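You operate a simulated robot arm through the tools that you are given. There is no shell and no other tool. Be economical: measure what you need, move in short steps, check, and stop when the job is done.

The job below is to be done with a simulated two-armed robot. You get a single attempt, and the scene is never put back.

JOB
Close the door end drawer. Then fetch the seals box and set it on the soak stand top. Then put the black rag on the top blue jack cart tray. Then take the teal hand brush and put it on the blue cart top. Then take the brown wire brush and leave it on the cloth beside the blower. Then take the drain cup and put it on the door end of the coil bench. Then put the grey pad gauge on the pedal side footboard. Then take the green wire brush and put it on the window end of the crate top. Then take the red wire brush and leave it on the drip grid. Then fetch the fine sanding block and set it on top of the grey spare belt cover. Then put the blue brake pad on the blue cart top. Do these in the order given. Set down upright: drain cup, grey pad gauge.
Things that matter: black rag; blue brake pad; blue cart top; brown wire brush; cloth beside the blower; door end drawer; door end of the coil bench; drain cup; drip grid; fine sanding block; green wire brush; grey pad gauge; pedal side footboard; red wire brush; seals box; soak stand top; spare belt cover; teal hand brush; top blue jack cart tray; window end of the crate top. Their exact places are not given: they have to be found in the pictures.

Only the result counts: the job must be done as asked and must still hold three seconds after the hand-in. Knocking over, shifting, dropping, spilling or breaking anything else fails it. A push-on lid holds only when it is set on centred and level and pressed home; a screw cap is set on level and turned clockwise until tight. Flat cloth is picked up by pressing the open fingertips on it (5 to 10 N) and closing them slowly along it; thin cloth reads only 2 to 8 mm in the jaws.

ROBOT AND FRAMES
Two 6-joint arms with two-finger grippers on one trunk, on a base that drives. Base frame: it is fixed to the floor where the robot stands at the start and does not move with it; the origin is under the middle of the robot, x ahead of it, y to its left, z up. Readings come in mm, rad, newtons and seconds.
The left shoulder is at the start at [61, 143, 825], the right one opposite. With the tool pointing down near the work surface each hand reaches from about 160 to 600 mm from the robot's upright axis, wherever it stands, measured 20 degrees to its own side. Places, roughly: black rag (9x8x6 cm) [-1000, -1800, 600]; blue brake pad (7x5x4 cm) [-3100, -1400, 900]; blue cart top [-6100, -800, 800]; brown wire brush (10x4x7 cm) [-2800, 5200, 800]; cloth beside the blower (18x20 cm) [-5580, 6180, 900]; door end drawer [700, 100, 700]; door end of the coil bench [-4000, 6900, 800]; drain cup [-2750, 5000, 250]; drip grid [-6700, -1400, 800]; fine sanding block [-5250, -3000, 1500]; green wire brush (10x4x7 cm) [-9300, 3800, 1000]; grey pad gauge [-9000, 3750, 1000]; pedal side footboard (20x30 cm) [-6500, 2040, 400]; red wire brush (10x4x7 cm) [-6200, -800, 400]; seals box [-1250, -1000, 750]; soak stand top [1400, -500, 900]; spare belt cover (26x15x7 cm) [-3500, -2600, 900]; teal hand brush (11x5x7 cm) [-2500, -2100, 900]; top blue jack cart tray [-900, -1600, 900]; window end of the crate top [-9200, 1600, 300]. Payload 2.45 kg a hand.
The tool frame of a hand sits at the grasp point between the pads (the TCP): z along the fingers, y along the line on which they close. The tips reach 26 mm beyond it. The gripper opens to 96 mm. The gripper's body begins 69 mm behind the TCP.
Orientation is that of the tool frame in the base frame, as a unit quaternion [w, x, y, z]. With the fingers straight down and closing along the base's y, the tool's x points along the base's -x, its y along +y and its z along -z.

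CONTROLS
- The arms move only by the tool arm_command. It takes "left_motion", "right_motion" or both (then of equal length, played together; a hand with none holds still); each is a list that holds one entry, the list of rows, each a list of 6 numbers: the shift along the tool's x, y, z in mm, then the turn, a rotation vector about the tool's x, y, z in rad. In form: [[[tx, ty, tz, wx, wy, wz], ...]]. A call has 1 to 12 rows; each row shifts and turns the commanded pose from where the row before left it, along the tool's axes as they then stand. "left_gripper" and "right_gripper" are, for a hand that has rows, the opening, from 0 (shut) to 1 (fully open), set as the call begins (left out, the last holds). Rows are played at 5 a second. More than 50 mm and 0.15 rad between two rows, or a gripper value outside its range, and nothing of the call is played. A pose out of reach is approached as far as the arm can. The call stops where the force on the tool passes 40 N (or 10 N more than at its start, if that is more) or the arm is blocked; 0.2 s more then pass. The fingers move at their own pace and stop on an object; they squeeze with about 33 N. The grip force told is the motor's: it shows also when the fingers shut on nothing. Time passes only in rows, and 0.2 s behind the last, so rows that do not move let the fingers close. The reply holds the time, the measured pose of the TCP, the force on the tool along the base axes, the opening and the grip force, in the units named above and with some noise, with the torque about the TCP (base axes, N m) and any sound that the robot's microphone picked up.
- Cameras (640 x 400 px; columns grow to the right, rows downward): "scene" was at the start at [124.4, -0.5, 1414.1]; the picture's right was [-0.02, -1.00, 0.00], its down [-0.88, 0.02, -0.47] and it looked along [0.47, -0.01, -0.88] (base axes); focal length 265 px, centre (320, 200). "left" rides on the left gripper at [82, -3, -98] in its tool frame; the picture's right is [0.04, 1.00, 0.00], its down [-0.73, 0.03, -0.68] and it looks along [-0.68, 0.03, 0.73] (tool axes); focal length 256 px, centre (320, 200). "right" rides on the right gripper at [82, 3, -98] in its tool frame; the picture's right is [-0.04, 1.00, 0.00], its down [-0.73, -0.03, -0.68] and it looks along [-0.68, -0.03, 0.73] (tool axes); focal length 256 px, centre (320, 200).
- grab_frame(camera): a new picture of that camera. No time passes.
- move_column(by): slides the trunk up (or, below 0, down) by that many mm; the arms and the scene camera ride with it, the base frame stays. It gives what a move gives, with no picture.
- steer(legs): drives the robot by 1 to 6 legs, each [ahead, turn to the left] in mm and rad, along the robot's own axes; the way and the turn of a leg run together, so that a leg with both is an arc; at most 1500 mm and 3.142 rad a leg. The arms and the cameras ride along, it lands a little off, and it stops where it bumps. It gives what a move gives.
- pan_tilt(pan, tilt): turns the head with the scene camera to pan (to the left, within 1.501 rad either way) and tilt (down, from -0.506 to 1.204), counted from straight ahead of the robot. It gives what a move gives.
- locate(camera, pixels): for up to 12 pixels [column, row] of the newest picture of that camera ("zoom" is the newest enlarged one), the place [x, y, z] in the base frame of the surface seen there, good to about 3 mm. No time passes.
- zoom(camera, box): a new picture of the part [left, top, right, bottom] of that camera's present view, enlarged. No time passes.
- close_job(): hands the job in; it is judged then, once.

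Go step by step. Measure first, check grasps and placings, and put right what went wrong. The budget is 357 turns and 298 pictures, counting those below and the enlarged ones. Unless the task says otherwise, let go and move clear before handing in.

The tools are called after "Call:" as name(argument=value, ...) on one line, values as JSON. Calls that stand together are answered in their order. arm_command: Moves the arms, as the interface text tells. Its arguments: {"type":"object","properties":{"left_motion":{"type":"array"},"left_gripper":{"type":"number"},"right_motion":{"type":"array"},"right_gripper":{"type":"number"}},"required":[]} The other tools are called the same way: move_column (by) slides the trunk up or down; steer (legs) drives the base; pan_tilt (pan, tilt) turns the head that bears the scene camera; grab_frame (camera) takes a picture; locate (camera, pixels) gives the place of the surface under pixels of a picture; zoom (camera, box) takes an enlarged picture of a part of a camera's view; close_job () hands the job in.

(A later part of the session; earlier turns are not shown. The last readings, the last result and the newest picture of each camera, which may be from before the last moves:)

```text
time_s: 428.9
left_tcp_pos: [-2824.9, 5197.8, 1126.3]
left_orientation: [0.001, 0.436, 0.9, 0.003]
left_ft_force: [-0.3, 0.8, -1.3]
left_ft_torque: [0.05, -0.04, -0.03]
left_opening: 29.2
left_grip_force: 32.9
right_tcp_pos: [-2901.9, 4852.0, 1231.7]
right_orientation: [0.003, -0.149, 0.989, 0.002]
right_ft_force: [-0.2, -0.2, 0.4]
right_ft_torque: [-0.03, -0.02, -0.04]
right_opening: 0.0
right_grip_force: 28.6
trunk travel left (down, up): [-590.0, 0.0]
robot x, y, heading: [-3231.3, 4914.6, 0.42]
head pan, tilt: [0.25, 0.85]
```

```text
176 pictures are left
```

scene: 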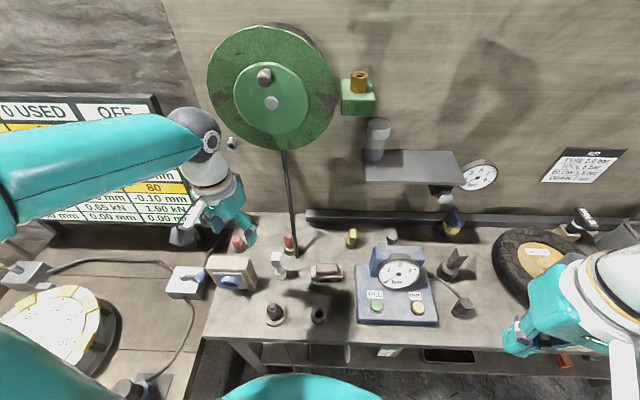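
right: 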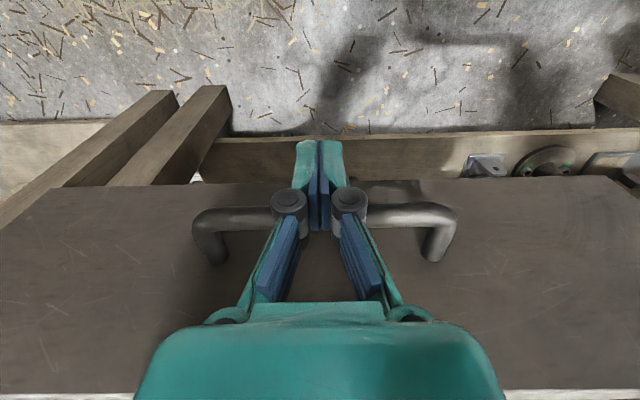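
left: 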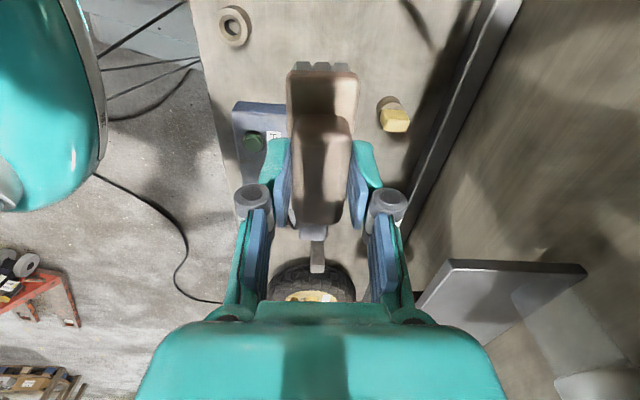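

Brush held. Retract, then turn toward the white-cloth table.

Call:
arm_command(left_motion=[[[0, -45, 0, 0, 0, 0], [0, -45, 0, 0, 0, 0], [0, -45, 0, 0, 0, 0], [45, 0, 0, 0, 0, 0], [45, 0, 0, 0, 0, 0]]])

Call:
steer(legs=[[-90, 0], [0, 1.9]])

Call:
pan_tilt(pan=0.2, tilt=0.4)

Call:
grab_frame(camera="scene")

```text
time_s: 430.1
left_tcp_pos: [-2986.8, 5186.7, 1121.1]
left_orientation: [0.002, 0.435, 0.901, 0.004]
left_ft_force: [0.2, 0.0, -0.9]
left_ft_torque: [0.06, 0.0, -0.02]
left_opening: 29.3
left_grip_force: 33.2
right_tcp_pos: [-2903.1, 4854.1, 1233.5]
right_orientation: [0.002, -0.149, 0.989, 0.003]
right_ft_force: [-0.8, -0.2, -0.1]
right_ft_torque: [0.0, -0.01, 0.01]
right_opening: 0.1
right_grip_force: 28.4
trunk travel left (down, up): [-590.0, 0.0]
robot x, y, heading: [-3228.5, 4915.6, 0.418]
head pan, tilt: [0.25, 0.85]
```

```text
time_s: 435.4
left_tcp_pos: [-3614.7, 5089.4, 1121.4]
left_orientation: [-0.001, -0.389, 0.921, 0.003]
left_ft_force: [-0.7, -0.1, -0.9]
left_ft_torque: [0.03, -0.06, -0.03]
left_opening: 29.6
left_grip_force: 33.3
right_tcp_pos: [-3294.8, 5214.0, 1231.9]
right_orientation: [0.0, 0.842, -0.54, -0.003]
right_ft_force: [-0.8, -0.9, 0.5]
right_ft_torque: [0.02, -0.06, -0.02]
right_opening: 0.1
right_grip_force: 28.5
trunk travel left (down, up): [-590.0, 0.0]
robot x, y, heading: [-3272.7, 4902.3, 2.136]
head pan, tilt: [0.25, 0.85]
stopped in leg 2: the robot was blocked; the commanded pose is now the measured one
```

```text
time_s: 436.3
left_tcp_pos: [-3611.9, 5091.0, 1123.6]
left_orientation: [-0.001, -0.388, 0.922, 0.003]
left_ft_force: [-1.2, -0.6, -1.8]
left_ft_torque: [0.01, -0.04, -0.01]
left_opening: 29.2
left_grip_force: 33.3
right_tcp_pos: [-3291.8, 5215.3, 1232.4]
right_orientation: [0.001, 0.841, -0.541, -0.004]
right_ft_force: [-0.1, -0.9, 0.0]
right_ft_torque: [0.04, -0.02, -0.01]
right_opening: 0.0
right_grip_force: 28.5
trunk travel left (down, up): [-590.0, 0.0]
robot x, y, heading: [-3273.7, 4903.5, 2.127]
head pan, tilt: [0.201, 0.4]
```

```text
175 pictures are left
```

scene: 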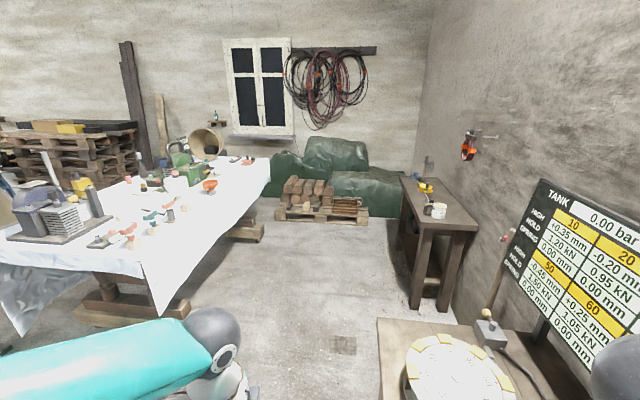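

Call:
zoom(camera="scene", box=[60, 120, 280, 260])

Call:
locate(camera="zoom", pixels=[[340, 150], [430, 190], [370, 190], [500, 130], [560, 140], [420, 60], [250, 260], [500, 190], [600, 120], [240, 170], [450, 170], [540, 110]])

```text
2.86 times, centred on (170, 190) of scene
```

zoom: 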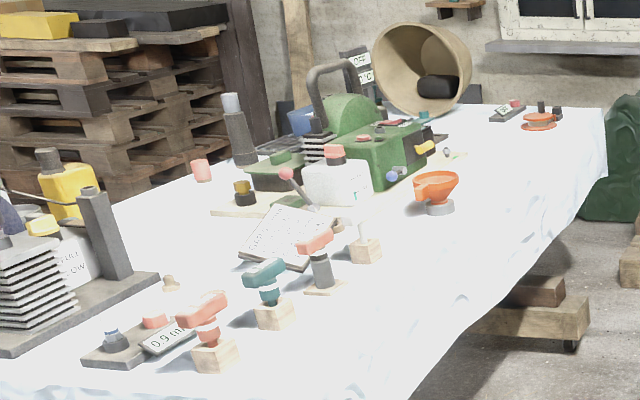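

```text
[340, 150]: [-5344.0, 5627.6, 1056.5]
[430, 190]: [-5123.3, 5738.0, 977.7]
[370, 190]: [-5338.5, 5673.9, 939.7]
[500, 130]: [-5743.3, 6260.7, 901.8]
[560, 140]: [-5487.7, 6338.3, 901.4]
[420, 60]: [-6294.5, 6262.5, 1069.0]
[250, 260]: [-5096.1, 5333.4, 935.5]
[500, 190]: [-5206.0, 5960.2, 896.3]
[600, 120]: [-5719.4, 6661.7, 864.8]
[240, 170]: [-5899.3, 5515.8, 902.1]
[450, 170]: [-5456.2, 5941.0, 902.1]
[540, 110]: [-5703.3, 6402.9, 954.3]
```

The target is the free tablecloth area at ≈(-5580,6180,902). Check obstacles before driving.

Call:
locate(camera="scene", pixels=[[378, 325], [402, 180], [430, 228], [475, 228], [325, 215], [365, 215], [260, 235], [165, 310], [415, 300], [405, 190]])

Call:
steer(legs=[[0, 0.47], [964, 0], [0, -0.31], [900, 0]])

```text
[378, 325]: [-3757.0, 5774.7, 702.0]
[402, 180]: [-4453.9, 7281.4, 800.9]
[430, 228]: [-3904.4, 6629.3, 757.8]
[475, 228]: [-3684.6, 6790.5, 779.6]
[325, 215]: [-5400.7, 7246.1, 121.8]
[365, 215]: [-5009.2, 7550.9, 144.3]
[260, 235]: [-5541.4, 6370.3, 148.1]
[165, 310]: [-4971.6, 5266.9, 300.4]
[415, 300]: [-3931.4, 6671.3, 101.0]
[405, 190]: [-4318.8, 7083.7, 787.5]
```

```text
time_s: 448.5
left_tcp_pos: [-5078.3, 6176.6, 1123.0]
left_orientation: [-0.002, -0.473, 0.881, 0.003]
left_ft_force: [-0.5, 0.1, -2.7]
left_ft_torque: [0.0, 0.01, -0.01]
left_opening: 29.4
left_grip_force: 33.5
right_tcp_pos: [-4789.7, 6361.6, 1233.0]
right_orientation: [0.001, 0.889, -0.459, -0.003]
right_ft_force: [-0.1, 0.5, 0.8]
right_ft_torque: [0.02, 0.02, -0.04]
right_opening: 0.3
right_grip_force: 28.3
trunk travel left (down, up): [-590.0, 0.0]
robot x, y, heading: [-4717.6, 6054.1, 2.318]
head pan, tilt: [0.201, 0.4]
```

Call:
steer(legs=[[0, -0.068], [540, 0], [0, 1.27]])

Call:
pan_tilt(pan=0.2, tilt=0.85)

Call:
grab_frame(camera="scene")

```text
time_s: 455.6
left_tcp_pos: [-5315.9, 6182.2, 1122.6]
left_orientation: [0.004, 0.883, -0.468, -0.001]
left_ft_force: [-0.6, -0.4, -1.7]
left_ft_torque: [0.02, -0.03, -0.01]
left_opening: 29.1
left_grip_force: 33.3
right_tcp_pos: [-5372.7, 6521.8, 1232.7]
right_orientation: [0.003, 0.994, 0.113, -0.002]
right_ft_force: [0.2, -0.3, -0.1]
right_ft_torque: [0.0, -0.01, 0.0]
right_opening: 0.0
right_grip_force: 27.9
trunk travel left (down, up): [-590.0, 0.0]
robot x, y, heading: [-5075.0, 6505.1, -2.788]
head pan, tilt: [0.201, 0.4]
```

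```text
time_s: 456.5
left_tcp_pos: [-5313.7, 6183.6, 1123.5]
left_orientation: [0.003, 0.883, -0.469, -0.001]
left_ft_force: [0.3, 0.2, -1.9]
left_ft_torque: [-0.05, -0.01, -0.05]
left_opening: 29.2
left_grip_force: 32.6
right_tcp_pos: [-5372.3, 6522.6, 1233.3]
right_orientation: [0.004, 0.994, 0.113, -0.003]
right_ft_force: [0.9, -0.7, 1.5]
right_ft_torque: [-0.03, -0.01, -0.02]
right_opening: 0.0
right_grip_force: 28.5
trunk travel left (down, up): [-590.0, 0.0]
robot x, y, heading: [-5073.7, 6502.6, -2.784]
head pan, tilt: [0.201, 0.85]
```

```text
173 pictures are left
```

scene: 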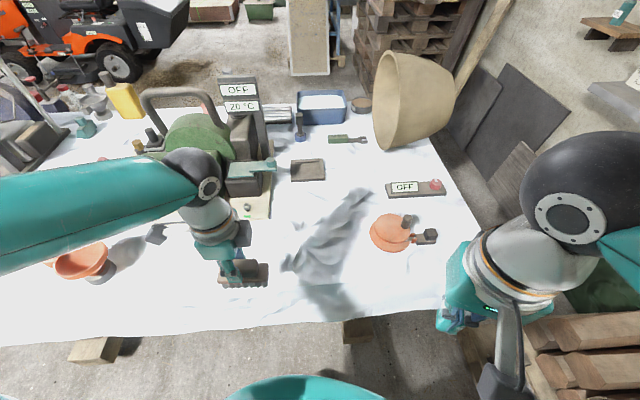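

Call:
locate(camera="scene", pixels=[[330, 245], [300, 265], [360, 200], [345, 225], [280, 210], [320, 290], [300, 230], [310, 170], [250, 205], [340, 270], [395, 230], [350, 165]])

Call:
zoom(camera="scene", box=[220, 130, 460, 310])

```text
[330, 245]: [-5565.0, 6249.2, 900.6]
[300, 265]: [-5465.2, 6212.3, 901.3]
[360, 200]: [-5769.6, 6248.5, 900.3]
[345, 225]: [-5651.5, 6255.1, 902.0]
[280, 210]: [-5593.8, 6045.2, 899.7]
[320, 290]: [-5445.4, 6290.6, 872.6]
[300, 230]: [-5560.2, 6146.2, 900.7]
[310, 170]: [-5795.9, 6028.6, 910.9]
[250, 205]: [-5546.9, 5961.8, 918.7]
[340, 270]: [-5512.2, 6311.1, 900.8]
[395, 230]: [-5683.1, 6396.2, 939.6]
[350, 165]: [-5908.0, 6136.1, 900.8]
```

```text
2.22 times, centred on (340, 220) of scene
```

zoom: 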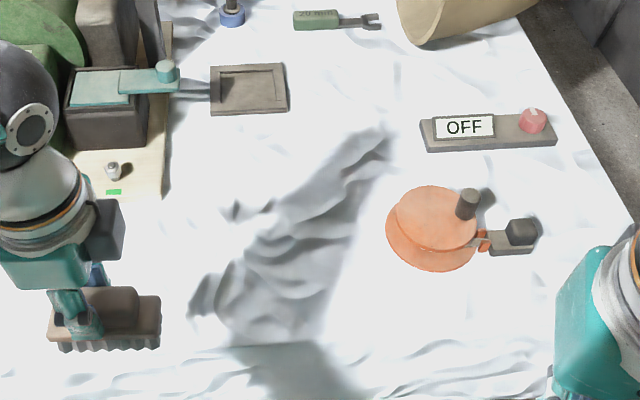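

Target area is free. Move over (-5580,6180) and lower.

Call:
arm_command(left_motion=[[[-24.3, 37, 0, 0, 0, 0], [-24.3, 37, 0, 0, 0, 0], [-24.3, 37, 0, 0, 0, 0], [-24.3, 37, 0, 0, 0, 0], [-24.3, 37, 0, 0, 0, 0], [-24.3, 37, 0, 0, 0, 0], [0, 0, 45, 0, 0, 0], [0, 0, 45, 0, 0, 0], [0, 0, 45, 0, 0, 0]]])

Call:
grab_frame(camera="scene")

```text
time_s: 458.5
left_tcp_pos: [-5581.0, 6173.9, 989.6]
left_orientation: [0.003, 0.883, -0.469, -0.001]
left_ft_force: [-0.9, 0.3, -1.9]
left_ft_torque: [0.0, -0.03, -0.01]
left_opening: 29.4
left_grip_force: 33.0
right_tcp_pos: [-5374.9, 6520.1, 1233.4]
right_orientation: [0.003, 0.994, 0.112, -0.002]
right_ft_force: [-0.3, -0.5, -0.1]
right_ft_torque: [0.02, 0.0, 0.0]
right_opening: 0.0
right_grip_force: 28.6
trunk travel left (down, up): [-590.0, 0.0]
robot x, y, heading: [-5078.9, 6504.0, -2.783]
head pan, tilt: [0.201, 0.85]
```

```text
171 pictures are left
```

scene: 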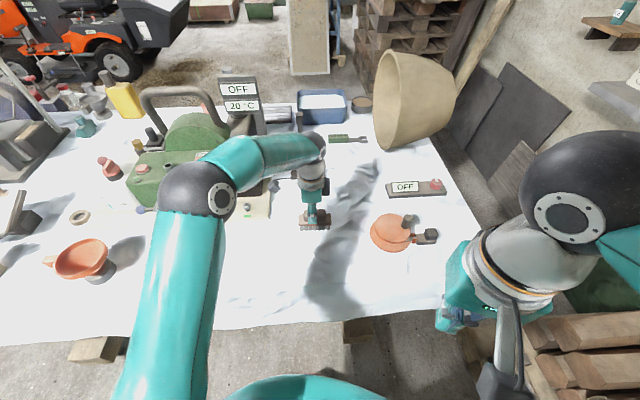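

Good spot. Lower the last 20 mm with care and release.

Call:
arm_command(left_motion=[[[0, 0, 10, 0, 0, 0], [0, 0, 4, 0, 0, 0], [0, 0, 3, 0, 0, 0], [0, 0, 2, 0, 0, 0], [0, 0, 2, 0, 0, 0]]])

Call:
arm_command(left_motion=[[[0, 0, 0, 0, 0, 0], [0, 0, 0, 0, 0, 0], [0, 0, -40, 0, 0, 0], [0, 0, -45, 0, 0, 0], [0, 0, -45, 0, 0, 0], [0, 0, -45, 0, 0, 0], [24.3, -37, 0, 0, 0, 0], [24.3, -37, 0, 0, 0, 0], [24.3, -37, 0, 0, 0, 0], [24.3, -37, 0, 0, 0, 0], [24.3, -37, 0, 0, 0, 0]]], left_gripper=0.7)

Call:
grab_frame(camera="scene")

```text
time_s: 459.7
left_tcp_pos: [-5579.6, 6177.2, 968.8]
left_orientation: [0.002, 0.883, -0.468, -0.002]
left_ft_force: [0.8, -0.4, -1.9]
left_ft_torque: [-0.03, 0.02, 0.01]
left_opening: 29.1
left_grip_force: 33.5
right_tcp_pos: [-5373.0, 6520.2, 1233.8]
right_orientation: [0.004, 0.994, 0.113, -0.002]
right_ft_force: [0.5, 0.0, -0.2]
right_ft_torque: [-0.03, 0.0, -0.01]
right_opening: 0.0
right_grip_force: 29.0
trunk travel left (down, up): [-590.0, 0.0]
robot x, y, heading: [-5075.7, 6502.8, -2.789]
head pan, tilt: [0.201, 0.85]
```

```text
time_s: 462.1
left_tcp_pos: [-5354.9, 6178.5, 1147.0]
left_orientation: [0.004, 0.883, -0.469, -0.002]
left_ft_force: [0.0, 0.7, 0.1]
left_ft_torque: [0.03, 0.03, 0.02]
left_opening: 67.2
left_grip_force: 0.0
right_tcp_pos: [-5371.2, 6521.1, 1234.2]
right_orientation: [0.004, 0.994, 0.113, -0.003]
right_ft_force: [0.9, 1.2, 0.6]
right_ft_torque: [0.01, 0.07, -0.03]
right_opening: 0.0
right_grip_force: 28.4
trunk travel left (down, up): [-590.0, 0.0]
robot x, y, heading: [-5072.4, 6501.9, -2.785]
head pan, tilt: [0.201, 0.85]
```

```text
170 pictures are left
```

scene: 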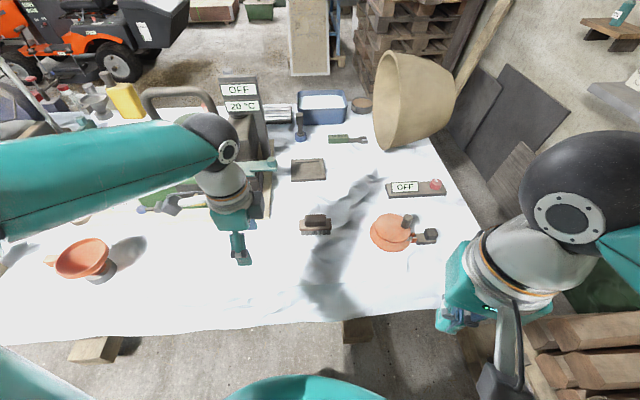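

Brown brush is on the cloth. Straighten the wrist and drive back to the gauge bench for the drain cup.

Call:
arm_command(left_motion=[[[0, 0, 0, 0, 0, -0.1477], [0, 0, 0, 0, 0, -0.1477], [0, 0, 0, 0, 0, -0.1477], [0, 0, 0, 0, 0, -0.1477], [0, 0, 0, 0, 0, -0.1477], [0, 0, 0, 0, 0, -0.1477], [0, 0, 0, 0, 0, -0.1477], [0, 0, 0, 0, 0, -0.1477], [0, 0, 0, 0, 0, -0.1477]]])

Call:
steer(legs=[[0, 1.935], [1400, 0], [0, 0.243], [950, 0], [0, 0.9]])

```text
time_s: 464.1
left_tcp_pos: [-5359.0, 6182.1, 1142.5]
left_orientation: [0.002, 0.984, 0.177, -0.003]
left_ft_force: [-0.2, 0.0, 0.4]
left_ft_torque: [0.0, -0.01, -0.04]
left_opening: 67.3
left_grip_force: 0.1
right_tcp_pos: [-5372.5, 6520.7, 1233.5]
right_orientation: [0.003, 0.994, 0.113, -0.002]
right_ft_force: [-0.6, 0.1, 0.2]
right_ft_torque: [0.02, 0.0, 0.03]
right_opening: 0.0
right_grip_force: 27.6
trunk travel left (down, up): [-590.0, 0.0]
robot x, y, heading: [-5074.7, 6507.8, -2.789]
head pan, tilt: [0.201, 0.85]
```

```text
time_s: 468.7
left_tcp_pos: [-4722.1, 6248.6, 1143.4]
left_orientation: [0.002, 0.53, 0.848, -0.001]
left_ft_force: [1.0, -0.5, -0.5]
left_ft_torque: [-0.07, 0.08, -0.02]
left_opening: 67.2
left_grip_force: 0.1
right_tcp_pos: [-5058.2, 6200.3, 1234.5]
right_orientation: [0.003, 0.584, 0.811, -0.001]
right_ft_force: [0.6, 0.4, -0.7]
right_ft_torque: [0.01, 0.04, -0.01]
right_opening: 0.2
right_grip_force: 29.0
trunk travel left (down, up): [-590.0, 0.0]
robot x, y, heading: [-5115.9, 6481.9, -1.09]
head pan, tilt: [0.201, 0.85]
stopped in leg 1: the robot was blocked; the commanded pose is now the measured one
```

Call:
steer(legs=[[120, 0.12], [300, 0.15], [950, 0]])

```text
time_s: 476.3
left_tcp_pos: [-3789.0, 5299.8, 1142.5]
left_orientation: [0.003, 0.422, 0.907, 0.0]
left_ft_force: [0.3, 0.3, -0.4]
left_ft_torque: [0.03, 0.02, 0.0]
left_opening: 67.1
left_grip_force: 0.1
right_tcp_pos: [-4101.7, 5171.7, 1233.7]
right_orientation: [0.004, 0.479, 0.878, 0.002]
right_ft_force: [0.2, -0.4, 0.8]
right_ft_torque: [-0.02, 0.01, -0.01]
right_opening: 0.0
right_grip_force: 28.6
trunk travel left (down, up): [-590.0, 0.0]
robot x, y, heading: [-4226.4, 5429.3, -0.838]
head pan, tilt: [0.201, 0.85]
```

Call:
steer(legs=[[0, 0.272], [1040, 0], [0, 0.95]])

Call:
move_column(by=-300)

Call:
pan_tilt(pan=0.2, tilt=0.75)

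Call:
grab_frame(camera="scene")

```text
time_s: 485.5
left_tcp_pos: [-3066.4, 5247.9, 1144.4]
left_orientation: [0.003, -0.178, 0.984, 0.001]
left_ft_force: [0.3, -0.5, -0.3]
left_ft_torque: [0.0, 0.03, 0.03]
left_opening: 67.1
left_grip_force: 0.0
right_tcp_pos: [-3051.6, 4910.0, 1235.0]
right_orientation: [0.002, -0.113, 0.994, 0.002]
right_ft_force: [0.7, 0.0, -0.3]
right_ft_torque: [0.01, -0.02, -0.03]
right_opening: 0.1
right_grip_force: 28.8
trunk travel left (down, up): [-590.0, 0.0]
robot x, y, heading: [-3323.0, 4852.6, 0.385]
head pan, tilt: [0.201, 0.85]
```

```text
time_s: 488.5
left_tcp_pos: [-3066.1, 5248.0, 844.5]
left_orientation: [0.003, -0.177, 0.984, 0.001]
left_ft_force: [-0.3, 0.2, 0.9]
left_ft_torque: [-0.01, 0.0, -0.01]
left_opening: 67.2
left_grip_force: 0.0
right_tcp_pos: [-3050.5, 4909.0, 933.6]
right_orientation: [0.002, -0.112, 0.994, 0.003]
right_ft_force: [-0.2, -0.2, 0.1]
right_ft_torque: [-0.02, 0.0, 0.01]
right_opening: 0.0
right_grip_force: 28.4
trunk travel left (down, up): [-290.0, 300.0]
robot x, y, heading: [-3322.6, 4852.2, 0.384]
head pan, tilt: [0.201, 0.85]
```

```text
time_s: 489.1
left_tcp_pos: [-3066.3, 5247.1, 844.2]
left_orientation: [0.002, -0.176, 0.984, 0.002]
left_ft_force: [0.2, -0.2, 0.5]
left_ft_torque: [-0.01, -0.01, 0.01]
left_opening: 67.0
left_grip_force: 0.0
right_tcp_pos: [-3050.5, 4909.0, 936.0]
right_orientation: [0.002, -0.113, 0.994, 0.003]
right_ft_force: [-0.1, 0.2, 0.2]
right_ft_torque: [-0.02, 0.01, 0.0]
right_opening: 0.0
right_grip_force: 28.2
trunk travel left (down, up): [-290.0, 300.0]
robot x, y, heading: [-3324.0, 4852.8, 0.39]
head pan, tilt: [0.201, 0.75]
```

```text
169 pictures are left
```

scene: 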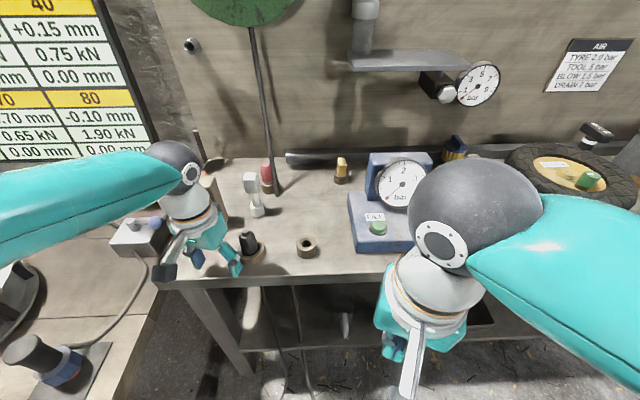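

Call:
arm_command(left_motion=[[[30, 0, 0, 0, 0, 0], [30, 0, 0, 0, 0, 0], [30, 0, 0, 0, 0, 0], [30, 0, 0, 0, 0, 0], [0, 0, 0, 0, 0, 0]]], right_motion=[[[0, -45, 0, 0, 0, 0], [0, -45, 0, 0, 0, 0], [0, -45, 0, 0, 0, 0], [0, -45, 0, 0, 0, 0], [0, -45, 0, 0, 0, 0]]])

Call:
move_column(by=-290)

Call:
pan_tilt(pan=0.1, tilt=0.75)

Call:
grab_frame(camera="scene")

```text
time_s: 490.3
left_tcp_pos: [-3178.0, 5205.0, 844.4]
left_orientation: [0.003, -0.177, 0.984, 0.001]
left_ft_force: [0.7, 1.3, -0.4]
left_ft_torque: [-0.03, -0.02, 0.0]
left_opening: 67.4
left_grip_force: 0.0
right_tcp_pos: [-3000.3, 4688.1, 932.6]
right_orientation: [0.002, -0.113, 0.994, 0.002]
right_ft_force: [0.4, 0.9, 0.2]
right_ft_torque: [0.01, -0.01, -0.01]
right_opening: 0.0
right_grip_force: 28.9
trunk travel left (down, up): [-290.0, 300.0]
robot x, y, heading: [-3322.5, 4851.8, 0.384]
head pan, tilt: [0.201, 0.75]
```

```text
time_s: 493.3
left_tcp_pos: [-3178.0, 5205.2, 555.9]
left_orientation: [0.003, -0.178, 0.984, 0.001]
left_ft_force: [-0.3, 0.9, -0.2]
left_ft_torque: [0.01, -0.03, -0.01]
left_opening: 67.0
left_grip_force: 0.0
right_tcp_pos: [-3000.4, 4688.2, 643.4]
right_orientation: [0.002, -0.113, 0.994, 0.003]
right_ft_force: [-0.5, -0.1, 0.2]
right_ft_torque: [-0.01, -0.03, 0.02]
right_opening: 0.2
right_grip_force: 28.9
trunk travel left (down, up): [0.0, 590.0]
robot x, y, heading: [-3323.7, 4853.4, 0.387]
head pan, tilt: [0.201, 0.75]
```

```text
time_s: 493.9
left_tcp_pos: [-3178.4, 5203.7, 554.4]
left_orientation: [0.003, -0.177, 0.984, 0.002]
left_ft_force: [-0.4, -0.1, -0.8]
left_ft_torque: [-0.02, -0.01, -0.01]
left_opening: 67.2
left_grip_force: 0.1
right_tcp_pos: [-3000.0, 4690.1, 643.2]
right_orientation: [0.003, -0.113, 0.994, 0.003]
right_ft_force: [0.5, 0.2, -0.1]
right_ft_torque: [-0.01, 0.04, -0.01]
right_opening: 0.2
right_grip_force: 28.6
trunk travel left (down, up): [0.0, 590.0]
robot x, y, heading: [-3321.1, 4854.5, 0.388]
head pan, tilt: [0.099, 0.75]
```

```text
168 pictures are left
```

scene: 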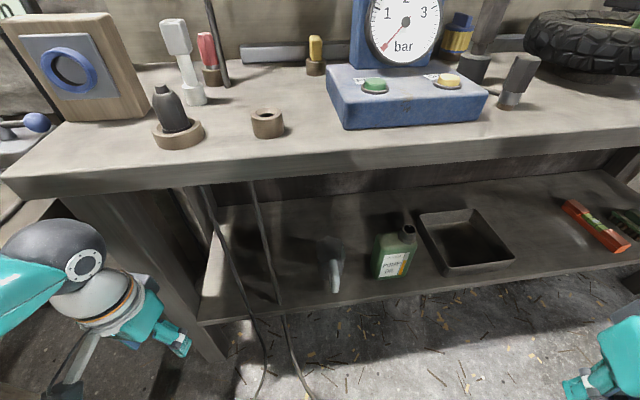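

Now the cup at (330,262) is visible in the shelf's shade. Zoom in and measure.

Call:
zoom(camera="scene", box=[270, 200, 430, 310])

Call:
locate(camera="zoom", pixels=[[230, 170], [210, 150], [280, 150], [240, 240], [270, 280], [250, 320], [200, 200], [290, 200], [260, 370], [245, 140], [440, 200], [265, 350]])

```text
3.64 times, centred on (350, 255) of scene
```

zoom: 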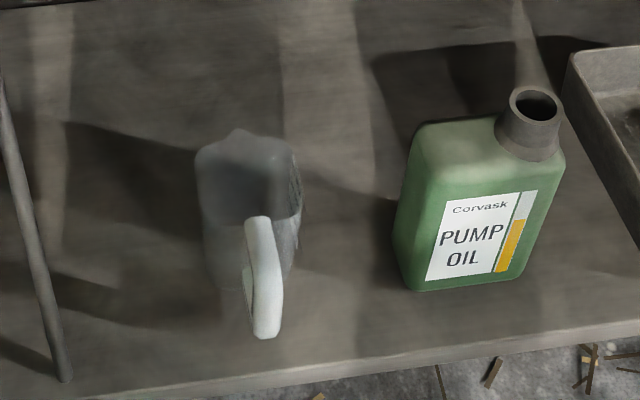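

```text
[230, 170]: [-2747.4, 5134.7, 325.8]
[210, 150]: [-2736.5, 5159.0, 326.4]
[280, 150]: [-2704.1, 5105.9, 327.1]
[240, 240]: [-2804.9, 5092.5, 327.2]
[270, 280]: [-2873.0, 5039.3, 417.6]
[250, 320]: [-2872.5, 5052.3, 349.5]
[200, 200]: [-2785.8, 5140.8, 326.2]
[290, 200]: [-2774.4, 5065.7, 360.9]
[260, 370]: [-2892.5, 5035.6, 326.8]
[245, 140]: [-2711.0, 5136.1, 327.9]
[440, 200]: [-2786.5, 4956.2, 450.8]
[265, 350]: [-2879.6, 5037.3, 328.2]
```

The handle (white, vertical bar) faces us at (-2873,5042), z 345–425, only ~20 mm in from the shelf edge. I'll use the right hand, pitched 45°, pointing along the bench normal.

Call:
arm_command(right_motion=[[[0, 0, 0, 0, 0, -0.135], [0, 0, 0, 0, 0, -0.135], [0, 0, 0, 0, 0, -0.136], [0, 0, 0, 0, -0.131, 0], [0, 0, 0, 0, -0.131, 0], [0, 0, 0, 0, -0.131, 0], [0, 0, 0, 0, -0.131, 0], [0, 0, 0, 0, -0.131, 0], [0, 0, 0, 0, -0.131, 0]]], right_gripper=0.6)

Call:
arm_command(right_motion=[[[6.5, 26.5, 36.4, 0, 0, 0], [6.5, 26.5, 36.4, 0, 0, 0], [6.5, 26.5, 36.4, 0, 0, 0], [6.5, 26.5, 36.4, 0, 0, 0], [6.5, 26.5, 36.4, 0, 0, 0], [6.5, 26.5, 36.4, 0, 0, 0], [6.5, 26.5, 36.4, 0, 0, 0], [6.5, 26.5, 36.4, 0, 0, 0]]])

Call:
grab_frame(camera="right")

Call:
grab_frame(camera="scene")

```text
time_s: 495.9
left_tcp_pos: [-3177.2, 5204.4, 552.8]
left_orientation: [0.003, -0.177, 0.984, 0.001]
left_ft_force: [-0.4, 0.4, 0.6]
left_ft_torque: [0.04, 0.0, 0.02]
left_opening: 67.3
left_grip_force: 0.0
right_tcp_pos: [-2999.5, 4694.6, 643.6]
right_orientation: [0.369, -0.297, 0.871, 0.128]
right_ft_force: [-0.7, -0.1, -1.4]
right_ft_torque: [0.03, 0.0, -0.02]
right_opening: 57.7
right_grip_force: 0.1
trunk travel left (down, up): [0.0, 590.0]
robot x, y, heading: [-3319.2, 4849.0, 0.384]
head pan, tilt: [0.099, 0.75]
```

```text
time_s: 497.7
left_tcp_pos: [-3177.7, 5205.6, 554.9]
left_orientation: [0.004, -0.177, 0.984, 0.001]
left_ft_force: [0.8, 0.5, 0.0]
left_ft_torque: [0.04, -0.04, 0.04]
left_opening: 67.0
left_grip_force: 0.1
right_tcp_pos: [-2947.2, 4973.9, 494.2]
right_orientation: [0.368, -0.285, 0.877, 0.12]
right_ft_force: [-0.3, -1.0, -0.8]
right_ft_torque: [0.01, 0.01, -0.02]
right_opening: 57.5
right_grip_force: 0.0
right hand out of reach, approached as far as the arm can: row 2, 3, 4, 5, 6
trunk travel left (down, up): [0.0, 590.0]
robot x, y, heading: [-3322.6, 4850.1, 0.386]
head pan, tilt: [0.099, 0.75]
```

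```text
166 pictures are left
```

right: 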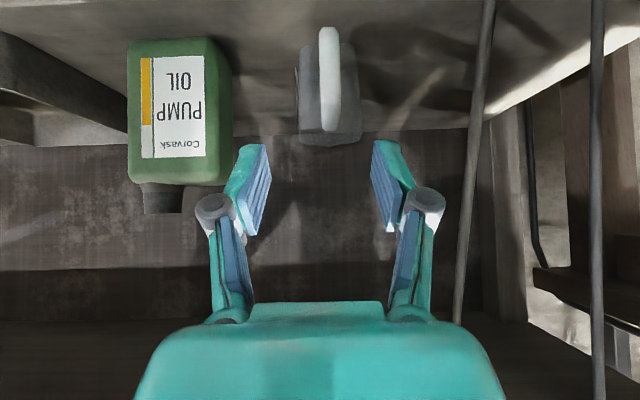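

```text
165 pictures are left
```

scene: 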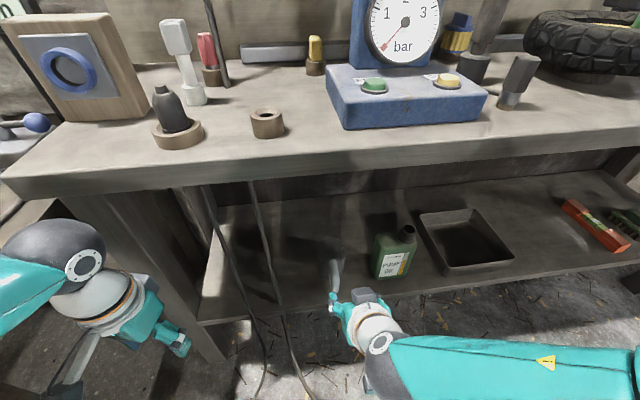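

Call:
locate(camera="right", pixels=[[328, 40], [328, 80], [330, 115], [320, 60], [337, 60], [345, 130], [310, 110], [305, 70], [330, 30]])

Call:
zoom(camera="right", box=[270, 0, 390, 150])

```text
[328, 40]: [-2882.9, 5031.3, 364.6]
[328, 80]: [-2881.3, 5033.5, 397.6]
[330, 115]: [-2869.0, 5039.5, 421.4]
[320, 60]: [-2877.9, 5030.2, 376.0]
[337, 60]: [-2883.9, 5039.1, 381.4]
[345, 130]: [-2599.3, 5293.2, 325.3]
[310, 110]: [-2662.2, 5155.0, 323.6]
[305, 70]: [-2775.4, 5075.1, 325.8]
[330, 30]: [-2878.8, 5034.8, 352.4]
```

```text
2.67 times, centred on (330, 75) of right
```

zoom: 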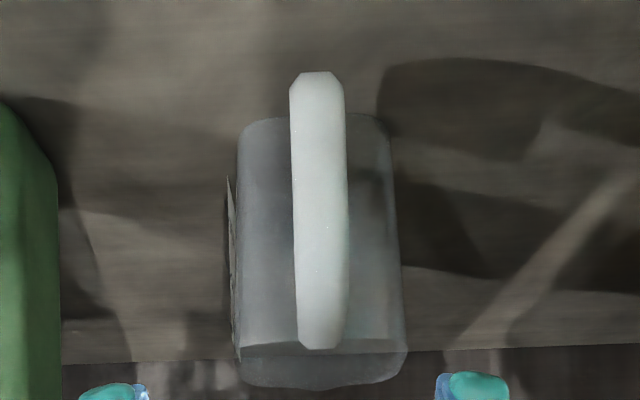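

Handle outer face at (-2882,5032), z 352–421. Lower, then advance with the fingers around it.

Call:
arm_command(right_motion=[[[24, 4, 24, 0, 0, 0], [24, 4, 24, 0, 0, 0], [24, 3, 24, 0, 0, 0]]])

Call:
grab_frame(camera="right")

```text
time_s: 498.5
left_tcp_pos: [-3177.3, 5204.9, 553.7]
left_orientation: [0.003, -0.177, 0.984, 0.002]
left_ft_force: [-0.1, 0.0, 0.7]
left_ft_torque: [0.0, -0.01, 0.02]
left_opening: 67.4
left_grip_force: 0.1
right_tcp_pos: [-2942.3, 5001.6, 399.8]
right_orientation: [0.366, -0.285, 0.878, 0.119]
right_ft_force: [0.1, 0.4, 0.4]
right_ft_torque: [-0.02, -0.04, -0.03]
right_opening: 57.5
right_grip_force: 0.1
right hand out of reach, approached as far as the arm can: row 1, 2, 3
trunk travel left (down, up): [0.0, 590.0]
robot x, y, heading: [-3325.6, 4854.9, 0.384]
head pan, tilt: [0.099, 0.75]
```

```text
163 pictures are left
```

right: 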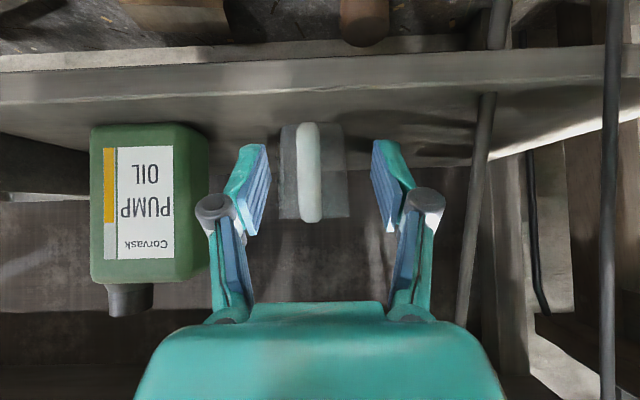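

Call:
arm_command(right_motion=[[[0, -10, 0, 0, 0, 0], [-15, 0, 15, 0, 0, 0], [-15, 0, 15, 0, 0, 0], [-15, 0, 15, 0, 0, 0]]])

Call:
grab_frame(camera="right")

```text
time_s: 499.5
left_tcp_pos: [-3178.5, 5204.8, 554.6]
left_orientation: [0.004, -0.176, 0.984, 0.001]
left_ft_force: [0.1, 0.6, -1.0]
left_ft_torque: [0.0, -0.01, 0.05]
left_opening: 67.0
left_grip_force: 0.1
right_tcp_pos: [-2885.9, 5035.1, 399.2]
right_orientation: [0.367, -0.287, 0.877, 0.121]
right_ft_force: [0.9, 0.8, 0.4]
right_ft_torque: [-0.01, -0.01, -0.03]
right_opening: 57.8
right_grip_force: 0.1
right hand out of reach, approached as far as the arm can: row 1
trunk travel left (down, up): [0.0, 590.0]
robot x, y, heading: [-3321.3, 4852.3, 0.39]
head pan, tilt: [0.099, 0.75]
```

```text
162 pictures are left
```

right: 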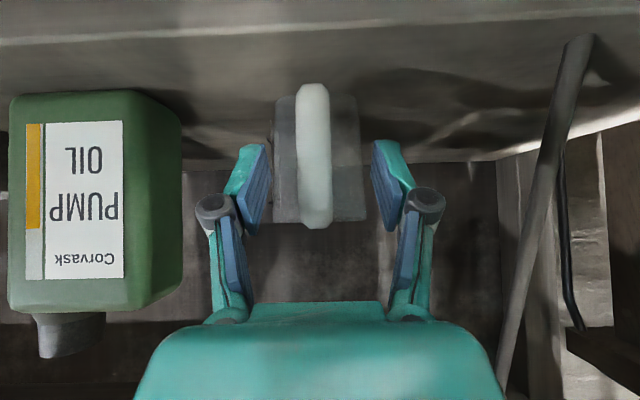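

Call:
arm_command(right_motion=[[[0, -4, 0, 0, 0, 0], [0, 0, 0, 0, 0, 0], [0, 0, 0, 0, 0, 0], [0, 0, 0, 0, 0, 0], [0, 0, 0, 0, 0, 0]]], right_gripper=0)

Call:
grab_frame(camera="right")

```text
time_s: 500.7
left_tcp_pos: [-3177.6, 5203.9, 554.0]
left_orientation: [0.004, -0.177, 0.984, 0.001]
left_ft_force: [0.6, -0.2, -0.5]
left_ft_torque: [-0.04, 0.0, -0.01]
left_opening: 67.3
left_grip_force: 0.1
right_tcp_pos: [-2882.5, 5032.1, 398.9]
right_orientation: [0.367, -0.287, 0.876, 0.121]
right_ft_force: [0.5, 0.5, 0.7]
right_ft_torque: [0.01, -0.09, 0.04]
right_opening: 21.1
right_grip_force: 32.9
trunk travel left (down, up): [0.0, 590.0]
robot x, y, heading: [-3322.0, 4856.9, 0.381]
head pan, tilt: [0.099, 0.75]
```

```text
161 pictures are left
```

right: 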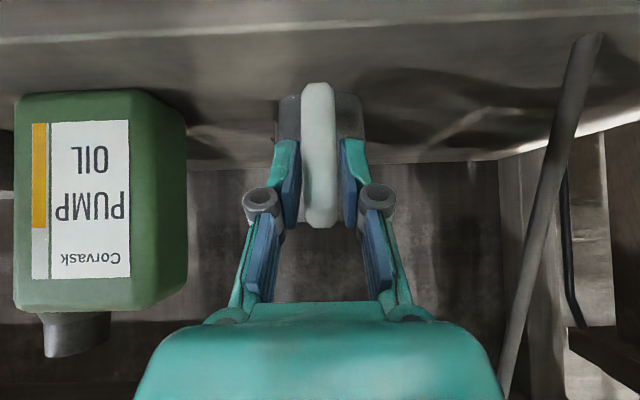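

Gripped (21 mm). Lift 30 mm and check the cup stays level.

Call:
move_column(by=30)

Call:
grab_frame(camera="right")

```text
time_s: 501.5
left_tcp_pos: [-3178.4, 5204.9, 584.5]
left_orientation: [0.003, -0.177, 0.984, 0.001]
left_ft_force: [0.7, -0.7, -0.3]
left_ft_torque: [-0.03, 0.0, -0.01]
left_opening: 67.1
left_grip_force: 0.0
right_tcp_pos: [-2882.3, 5030.8, 430.3]
right_orientation: [0.368, -0.287, 0.876, 0.121]
right_ft_force: [0.5, 0.0, -1.3]
right_ft_torque: [-0.02, 0.04, -0.03]
right_opening: 21.3
right_grip_force: 32.9
trunk travel left (down, up): [-30.0, 560.0]
robot x, y, heading: [-3324.7, 4854.1, 0.384]
head pan, tilt: [0.099, 0.75]
```

```text
160 pictures are left
```

right: 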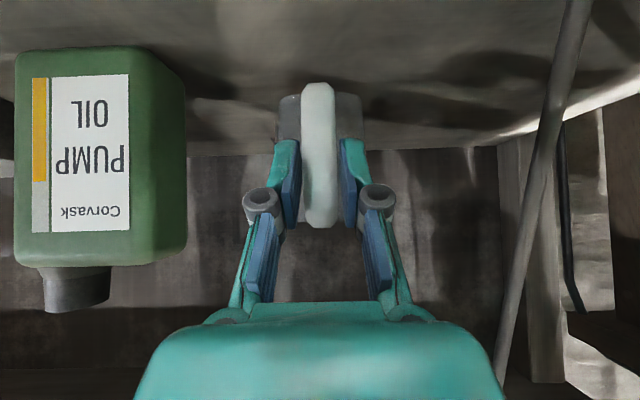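

Call:
locate(camera="right", pixels=[[540, 200], [575, 60], [505, 350], [570, 260]])

Call:
arm_command(right_motion=[[[15, -3, -15, 0, 0, 0], [15, -3, -15, 0, 0, 0], [10, -3, -10, 0, 0, 0]]])

```text
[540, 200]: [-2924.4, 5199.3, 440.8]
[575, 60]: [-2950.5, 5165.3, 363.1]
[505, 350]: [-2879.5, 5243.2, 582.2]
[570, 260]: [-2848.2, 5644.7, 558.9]
```

```text
time_s: 502.3
left_tcp_pos: [-3177.0, 5206.0, 584.3]
left_orientation: [0.003, -0.177, 0.984, 0.001]
left_ft_force: [0.4, 0.3, 0.0]
left_ft_torque: [0.03, 0.01, 0.02]
left_opening: 67.1
left_grip_force: 0.0
right_tcp_pos: [-2923.0, 4991.4, 427.3]
right_orientation: [0.367, -0.287, 0.876, 0.122]
right_ft_force: [-0.6, -0.2, -0.8]
right_ft_torque: [-0.01, 0.04, 0.0]
right_opening: 21.4
right_grip_force: 32.7
trunk travel left (down, up): [-30.0, 560.0]
robot x, y, heading: [-3319.2, 4857.2, 0.383]
head pan, tilt: [0.099, 0.75]
```

Call:
steer(legs=[[-200, 0]])

Call:
move_column(by=500)

Call:
grab_frame(camera="right")

```text
time_s: 503.9
left_tcp_pos: [-3366.0, 5127.9, 584.2]
left_orientation: [0.002, -0.178, 0.984, 0.002]
left_ft_force: [-0.3, 0.0, -0.2]
left_ft_torque: [0.02, -0.01, -0.01]
left_opening: 67.3
left_grip_force: 0.2
right_tcp_pos: [-3108.8, 4914.6, 428.1]
right_orientation: [0.367, -0.286, 0.877, 0.121]
right_ft_force: [-0.9, -0.1, -1.1]
right_ft_torque: [-0.04, 0.03, 0.0]
right_opening: 21.4
right_grip_force: 32.8
trunk travel left (down, up): [-30.0, 560.0]
robot x, y, heading: [-3510.8, 4777.5, 0.384]
head pan, tilt: [0.099, 0.75]
```

```text
refused: 500 is not a number from -400 to 400
```

```text
159 pictures are left
```

right: 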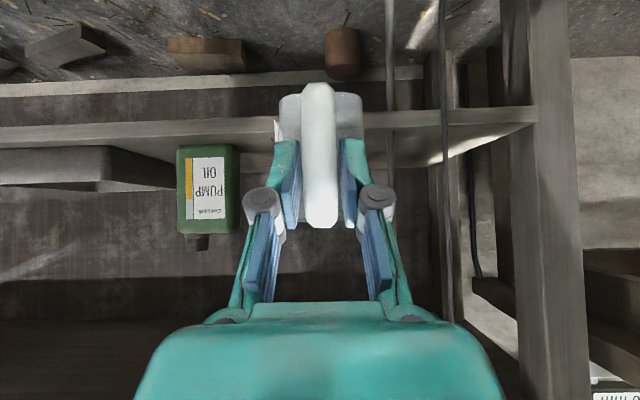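

Clear of the shelf. Raise the trunk and reverse out along the bench direction toward the coil bench.

Call:
move_column(by=400)

Call:
steer(legs=[[0, -1.324], [-1370, 0], [0, -0.2], [-650, 0], [0, 1.75]])

Call:
move_column(by=130)

Call:
pan_tilt(pan=-0.2, tilt=0.6)

Call:
grab_frame(camera="scene")

```text
time_s: 507.7
left_tcp_pos: [-3365.7, 5128.8, 984.7]
left_orientation: [0.003, -0.178, 0.984, 0.002]
left_ft_force: [1.2, -0.2, 0.4]
left_ft_torque: [0.01, -0.01, 0.02]
left_opening: 67.3
left_grip_force: 0.1
right_tcp_pos: [-3109.7, 4914.4, 828.6]
right_orientation: [0.368, -0.287, 0.876, 0.122]
right_ft_force: [0.1, 0.5, -0.9]
right_ft_torque: [-0.06, 0.06, 0.0]
right_opening: 21.4
right_grip_force: 33.0
trunk travel left (down, up): [-430.0, 160.0]
robot x, y, heading: [-3510.7, 4778.6, 0.388]
head pan, tilt: [0.099, 0.75]
```

```text
time_s: 511.1
left_tcp_pos: [-3126.5, 4789.2, 987.0]
left_orientation: [0.003, 0.382, 0.924, 0.0]
left_ft_force: [-0.5, 0.2, 0.2]
left_ft_torque: [-0.03, 0.0, 0.03]
left_opening: 67.2
left_grip_force: 0.1
right_tcp_pos: [-3208.3, 4464.0, 829.3]
right_orientation: [0.366, 0.233, 0.896, -0.096]
right_ft_force: [-0.2, 1.1, -0.5]
right_ft_torque: [0.02, 0.06, -0.02]
right_opening: 21.3
right_grip_force: 33.0
trunk travel left (down, up): [-430.0, 160.0]
robot x, y, heading: [-3487.6, 4798.2, -0.765]
head pan, tilt: [0.099, 0.75]
stopped in leg 1: the robot was blocked; the commanded pose is now the measured one
```

```text
time_s: 512.7
left_tcp_pos: [-3126.2, 4789.9, 1114.9]
left_orientation: [0.003, 0.382, 0.924, 0.0]
left_ft_force: [-1.1, -0.2, 0.0]
left_ft_torque: [-0.06, -0.01, 0.02]
left_opening: 67.4
left_grip_force: 0.1
right_tcp_pos: [-3206.7, 4464.5, 959.1]
right_orientation: [0.367, 0.234, 0.895, -0.097]
right_ft_force: [0.6, 0.3, -1.4]
right_ft_torque: [0.05, 0.05, 0.0]
right_opening: 21.0
right_grip_force: 33.1
trunk travel left (down, up): [-560.0, 30.0]
robot x, y, heading: [-3490.6, 4795.8, -0.764]
head pan, tilt: [0.099, 0.75]
```

```text
time_s: 513.5
left_tcp_pos: [-3128.4, 4788.7, 1115.7]
left_orientation: [0.002, 0.382, 0.924, -0.001]
left_ft_force: [-0.3, -0.4, 0.1]
left_ft_torque: [0.04, 0.01, 0.0]
left_opening: 67.2
left_grip_force: 0.1
right_tcp_pos: [-3207.3, 4464.7, 958.9]
right_orientation: [0.367, 0.234, 0.895, -0.096]
right_ft_force: [-0.3, 0.3, -0.9]
right_ft_torque: [-0.01, 0.03, -0.01]
right_opening: 21.2
right_grip_force: 33.2
trunk travel left (down, up): [-560.0, 30.0]
robot x, y, heading: [-3485.9, 4797.0, -0.763]
head pan, tilt: [-0.201, 0.6]
```

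```text
158 pictures are left
```

scene: 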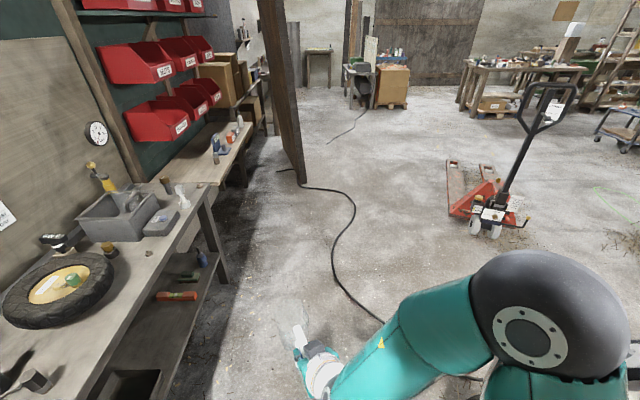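

Call:
steer(legs=[[-600, 0], [0, -0.2], [-600, 0]])

```text
time_s: 520.9
left_tcp_pos: [-3925.6, 5643.3, 1114.9]
left_orientation: [0.003, 0.475, 0.88, 0.0]
left_ft_force: [-0.3, 0.5, -0.4]
left_ft_torque: [-0.03, -0.04, 0.02]
left_opening: 67.3
left_grip_force: 0.1
right_tcp_pos: [-4071.8, 5342.5, 958.9]
right_orientation: [0.355, 0.324, 0.867, -0.133]
right_ft_force: [-0.2, 0.3, -1.1]
right_ft_torque: [0.04, 0.02, -0.02]
right_opening: 21.3
right_grip_force: 33.1
trunk travel left (down, up): [-560.0, 30.0]
robot x, y, heading: [-4281.4, 5719.8, -0.972]
head pan, tilt: [-0.201, 0.6]
```

Call:
steer(legs=[[0, -0.2], [-800, 0], [0, 1.78]])

Call:
grab_frame(camera="scene")

```text
time_s: 529.4
left_tcp_pos: [-4347.0, 6737.4, 1116.3]
left_orientation: [0.003, -0.014, 1.0, 0.0]
left_ft_force: [0.3, 0.4, 0.6]
left_ft_torque: [-0.03, -0.02, -0.02]
left_opening: 67.2
left_grip_force: 0.0
right_tcp_pos: [-4167.1, 6456.2, 960.4]
right_orientation: [0.375, -0.138, 0.915, 0.055]
right_ft_force: [0.2, 0.2, -0.1]
right_ft_torque: [-0.03, 0.08, -0.02]
right_opening: 21.3
right_grip_force: 33.1
trunk travel left (down, up): [-560.0, 30.0]
robot x, y, heading: [-4601.5, 6448.1, 0.057]
head pan, tilt: [-0.201, 0.6]
stopped in leg 3: the robot was blocked; the commanded pose is now the measured one
```

```text
157 pictures are left
```

scene: 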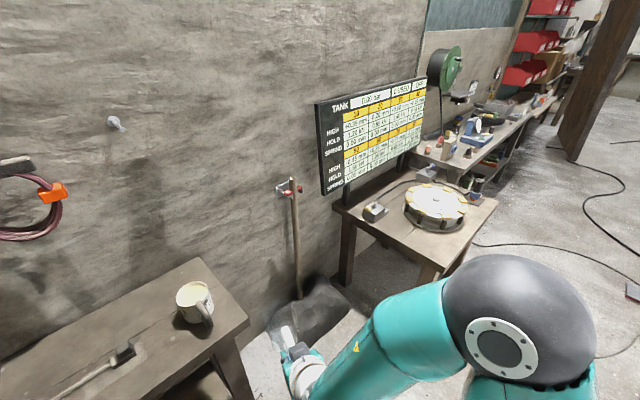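

Call:
locate(camera="scene", pixels=[[245, 318], [215, 345], [200, 265], [150, 300], [170, 345], [195, 300], [110, 340], [120, 360], [235, 300], [290, 345]])

Call:
pan_tilt(pan=0.5, tilt=0.8)

Call:
grab_frame(camera="scene")

```text
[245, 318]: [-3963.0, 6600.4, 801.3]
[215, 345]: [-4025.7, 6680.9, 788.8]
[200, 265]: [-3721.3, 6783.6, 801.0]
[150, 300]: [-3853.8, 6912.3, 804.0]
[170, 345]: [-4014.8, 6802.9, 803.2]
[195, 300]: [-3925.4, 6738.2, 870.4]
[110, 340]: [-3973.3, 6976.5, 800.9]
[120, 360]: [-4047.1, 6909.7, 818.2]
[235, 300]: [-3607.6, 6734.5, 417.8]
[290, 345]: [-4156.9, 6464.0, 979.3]
```

```text
time_s: 530.4
left_tcp_pos: [-4346.7, 6736.5, 1116.0]
left_orientation: [0.003, -0.013, 1.0, 0.0]
left_ft_force: [-0.6, 0.4, 0.1]
left_ft_torque: [-0.02, 0.0, 0.0]
left_opening: 67.3
left_grip_force: 0.1
right_tcp_pos: [-4169.7, 6454.3, 960.8]
right_orientation: [0.374, -0.139, 0.915, 0.055]
right_ft_force: [0.2, 0.1, -1.4]
right_ft_torque: [0.0, 0.03, 0.03]
right_opening: 21.0
right_grip_force: 33.1
trunk travel left (down, up): [-560.0, 30.0]
robot x, y, heading: [-4604.6, 6450.2, 0.056]
head pan, tilt: [0.499, 0.799]
```

```text
156 pictures are left
```

scene: 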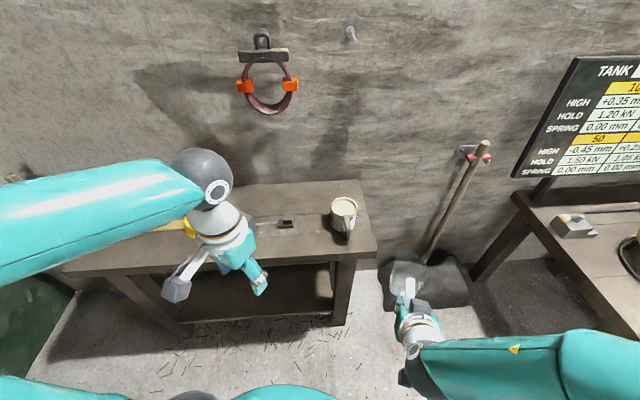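

Free wood between the mug and the rod, around (-4011,6814). I'll reposition the robot so the right hand reaches there comfortably.

Call:
move_column(by=30)

Call:
steer(legs=[[60, 0], [0, 1.54], [200, 0], [0, -0.97]])

Call:
pan_tilt(pan=-0.2, tilt=0.9)

Call:
grab_frame(camera="scene")

```text
time_s: 531.2
left_tcp_pos: [-4348.0, 6735.4, 1146.2]
left_orientation: [0.003, -0.013, 1.0, 0.0]
left_ft_force: [-0.4, 0.0, -0.2]
left_ft_torque: [0.02, -0.01, -0.02]
left_opening: 67.2
left_grip_force: 0.1
right_tcp_pos: [-4167.6, 6454.1, 991.0]
right_orientation: [0.375, -0.138, 0.915, 0.056]
right_ft_force: [-0.3, 0.2, -0.9]
right_ft_torque: [-0.02, 0.04, -0.01]
right_opening: 21.2
right_grip_force: 32.8
trunk travel left (down, up): [-590.0, 0.0]
robot x, y, heading: [-4601.1, 6449.9, 0.056]
head pan, tilt: [0.499, 0.799]
```

```text
time_s: 535.1
left_tcp_pos: [-4691.8, 6804.4, 1147.1]
left_orientation: [0.003, -0.539, 0.842, 0.002]
left_ft_force: [-0.3, -0.4, -1.2]
left_ft_torque: [0.01, -0.07, -0.02]
left_opening: 67.3
left_grip_force: 0.0
right_tcp_pos: [-4358.7, 6839.2, 990.4]
right_orientation: [0.29, -0.599, 0.706, 0.243]
right_ft_force: [-0.4, 0.0, -0.3]
right_ft_torque: [-0.02, -0.03, 0.0]
right_opening: 21.2
right_grip_force: 33.2
trunk travel left (down, up): [-590.0, 0.0]
robot x, y, heading: [-4517.8, 6432.7, 1.169]
head pan, tilt: [0.499, 0.799]
stopped in leg 2: the robot was blocked; the commanded pose is now the measured one
```

```text
time_s: 536.1
left_tcp_pos: [-4688.0, 6802.5, 1147.3]
left_orientation: [0.003, -0.539, 0.843, 0.003]
left_ft_force: [-0.8, -0.5, -0.4]
left_ft_torque: [0.01, 0.02, 0.0]
left_opening: 67.3
left_grip_force: 0.1
right_tcp_pos: [-4356.9, 6839.7, 990.4]
right_orientation: [0.289, -0.6, 0.705, 0.245]
right_ft_force: [0.4, 0.3, -2.0]
right_ft_torque: [-0.05, 0.02, -0.02]
right_opening: 21.3
right_grip_force: 32.9
trunk travel left (down, up): [-590.0, 0.0]
robot x, y, heading: [-4517.6, 6433.3, 1.175]
head pan, tilt: [-0.201, 0.901]
```

```text
155 pictures are left
```

scene: 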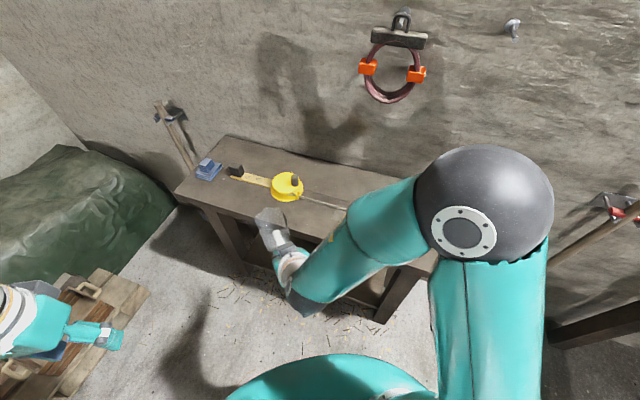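

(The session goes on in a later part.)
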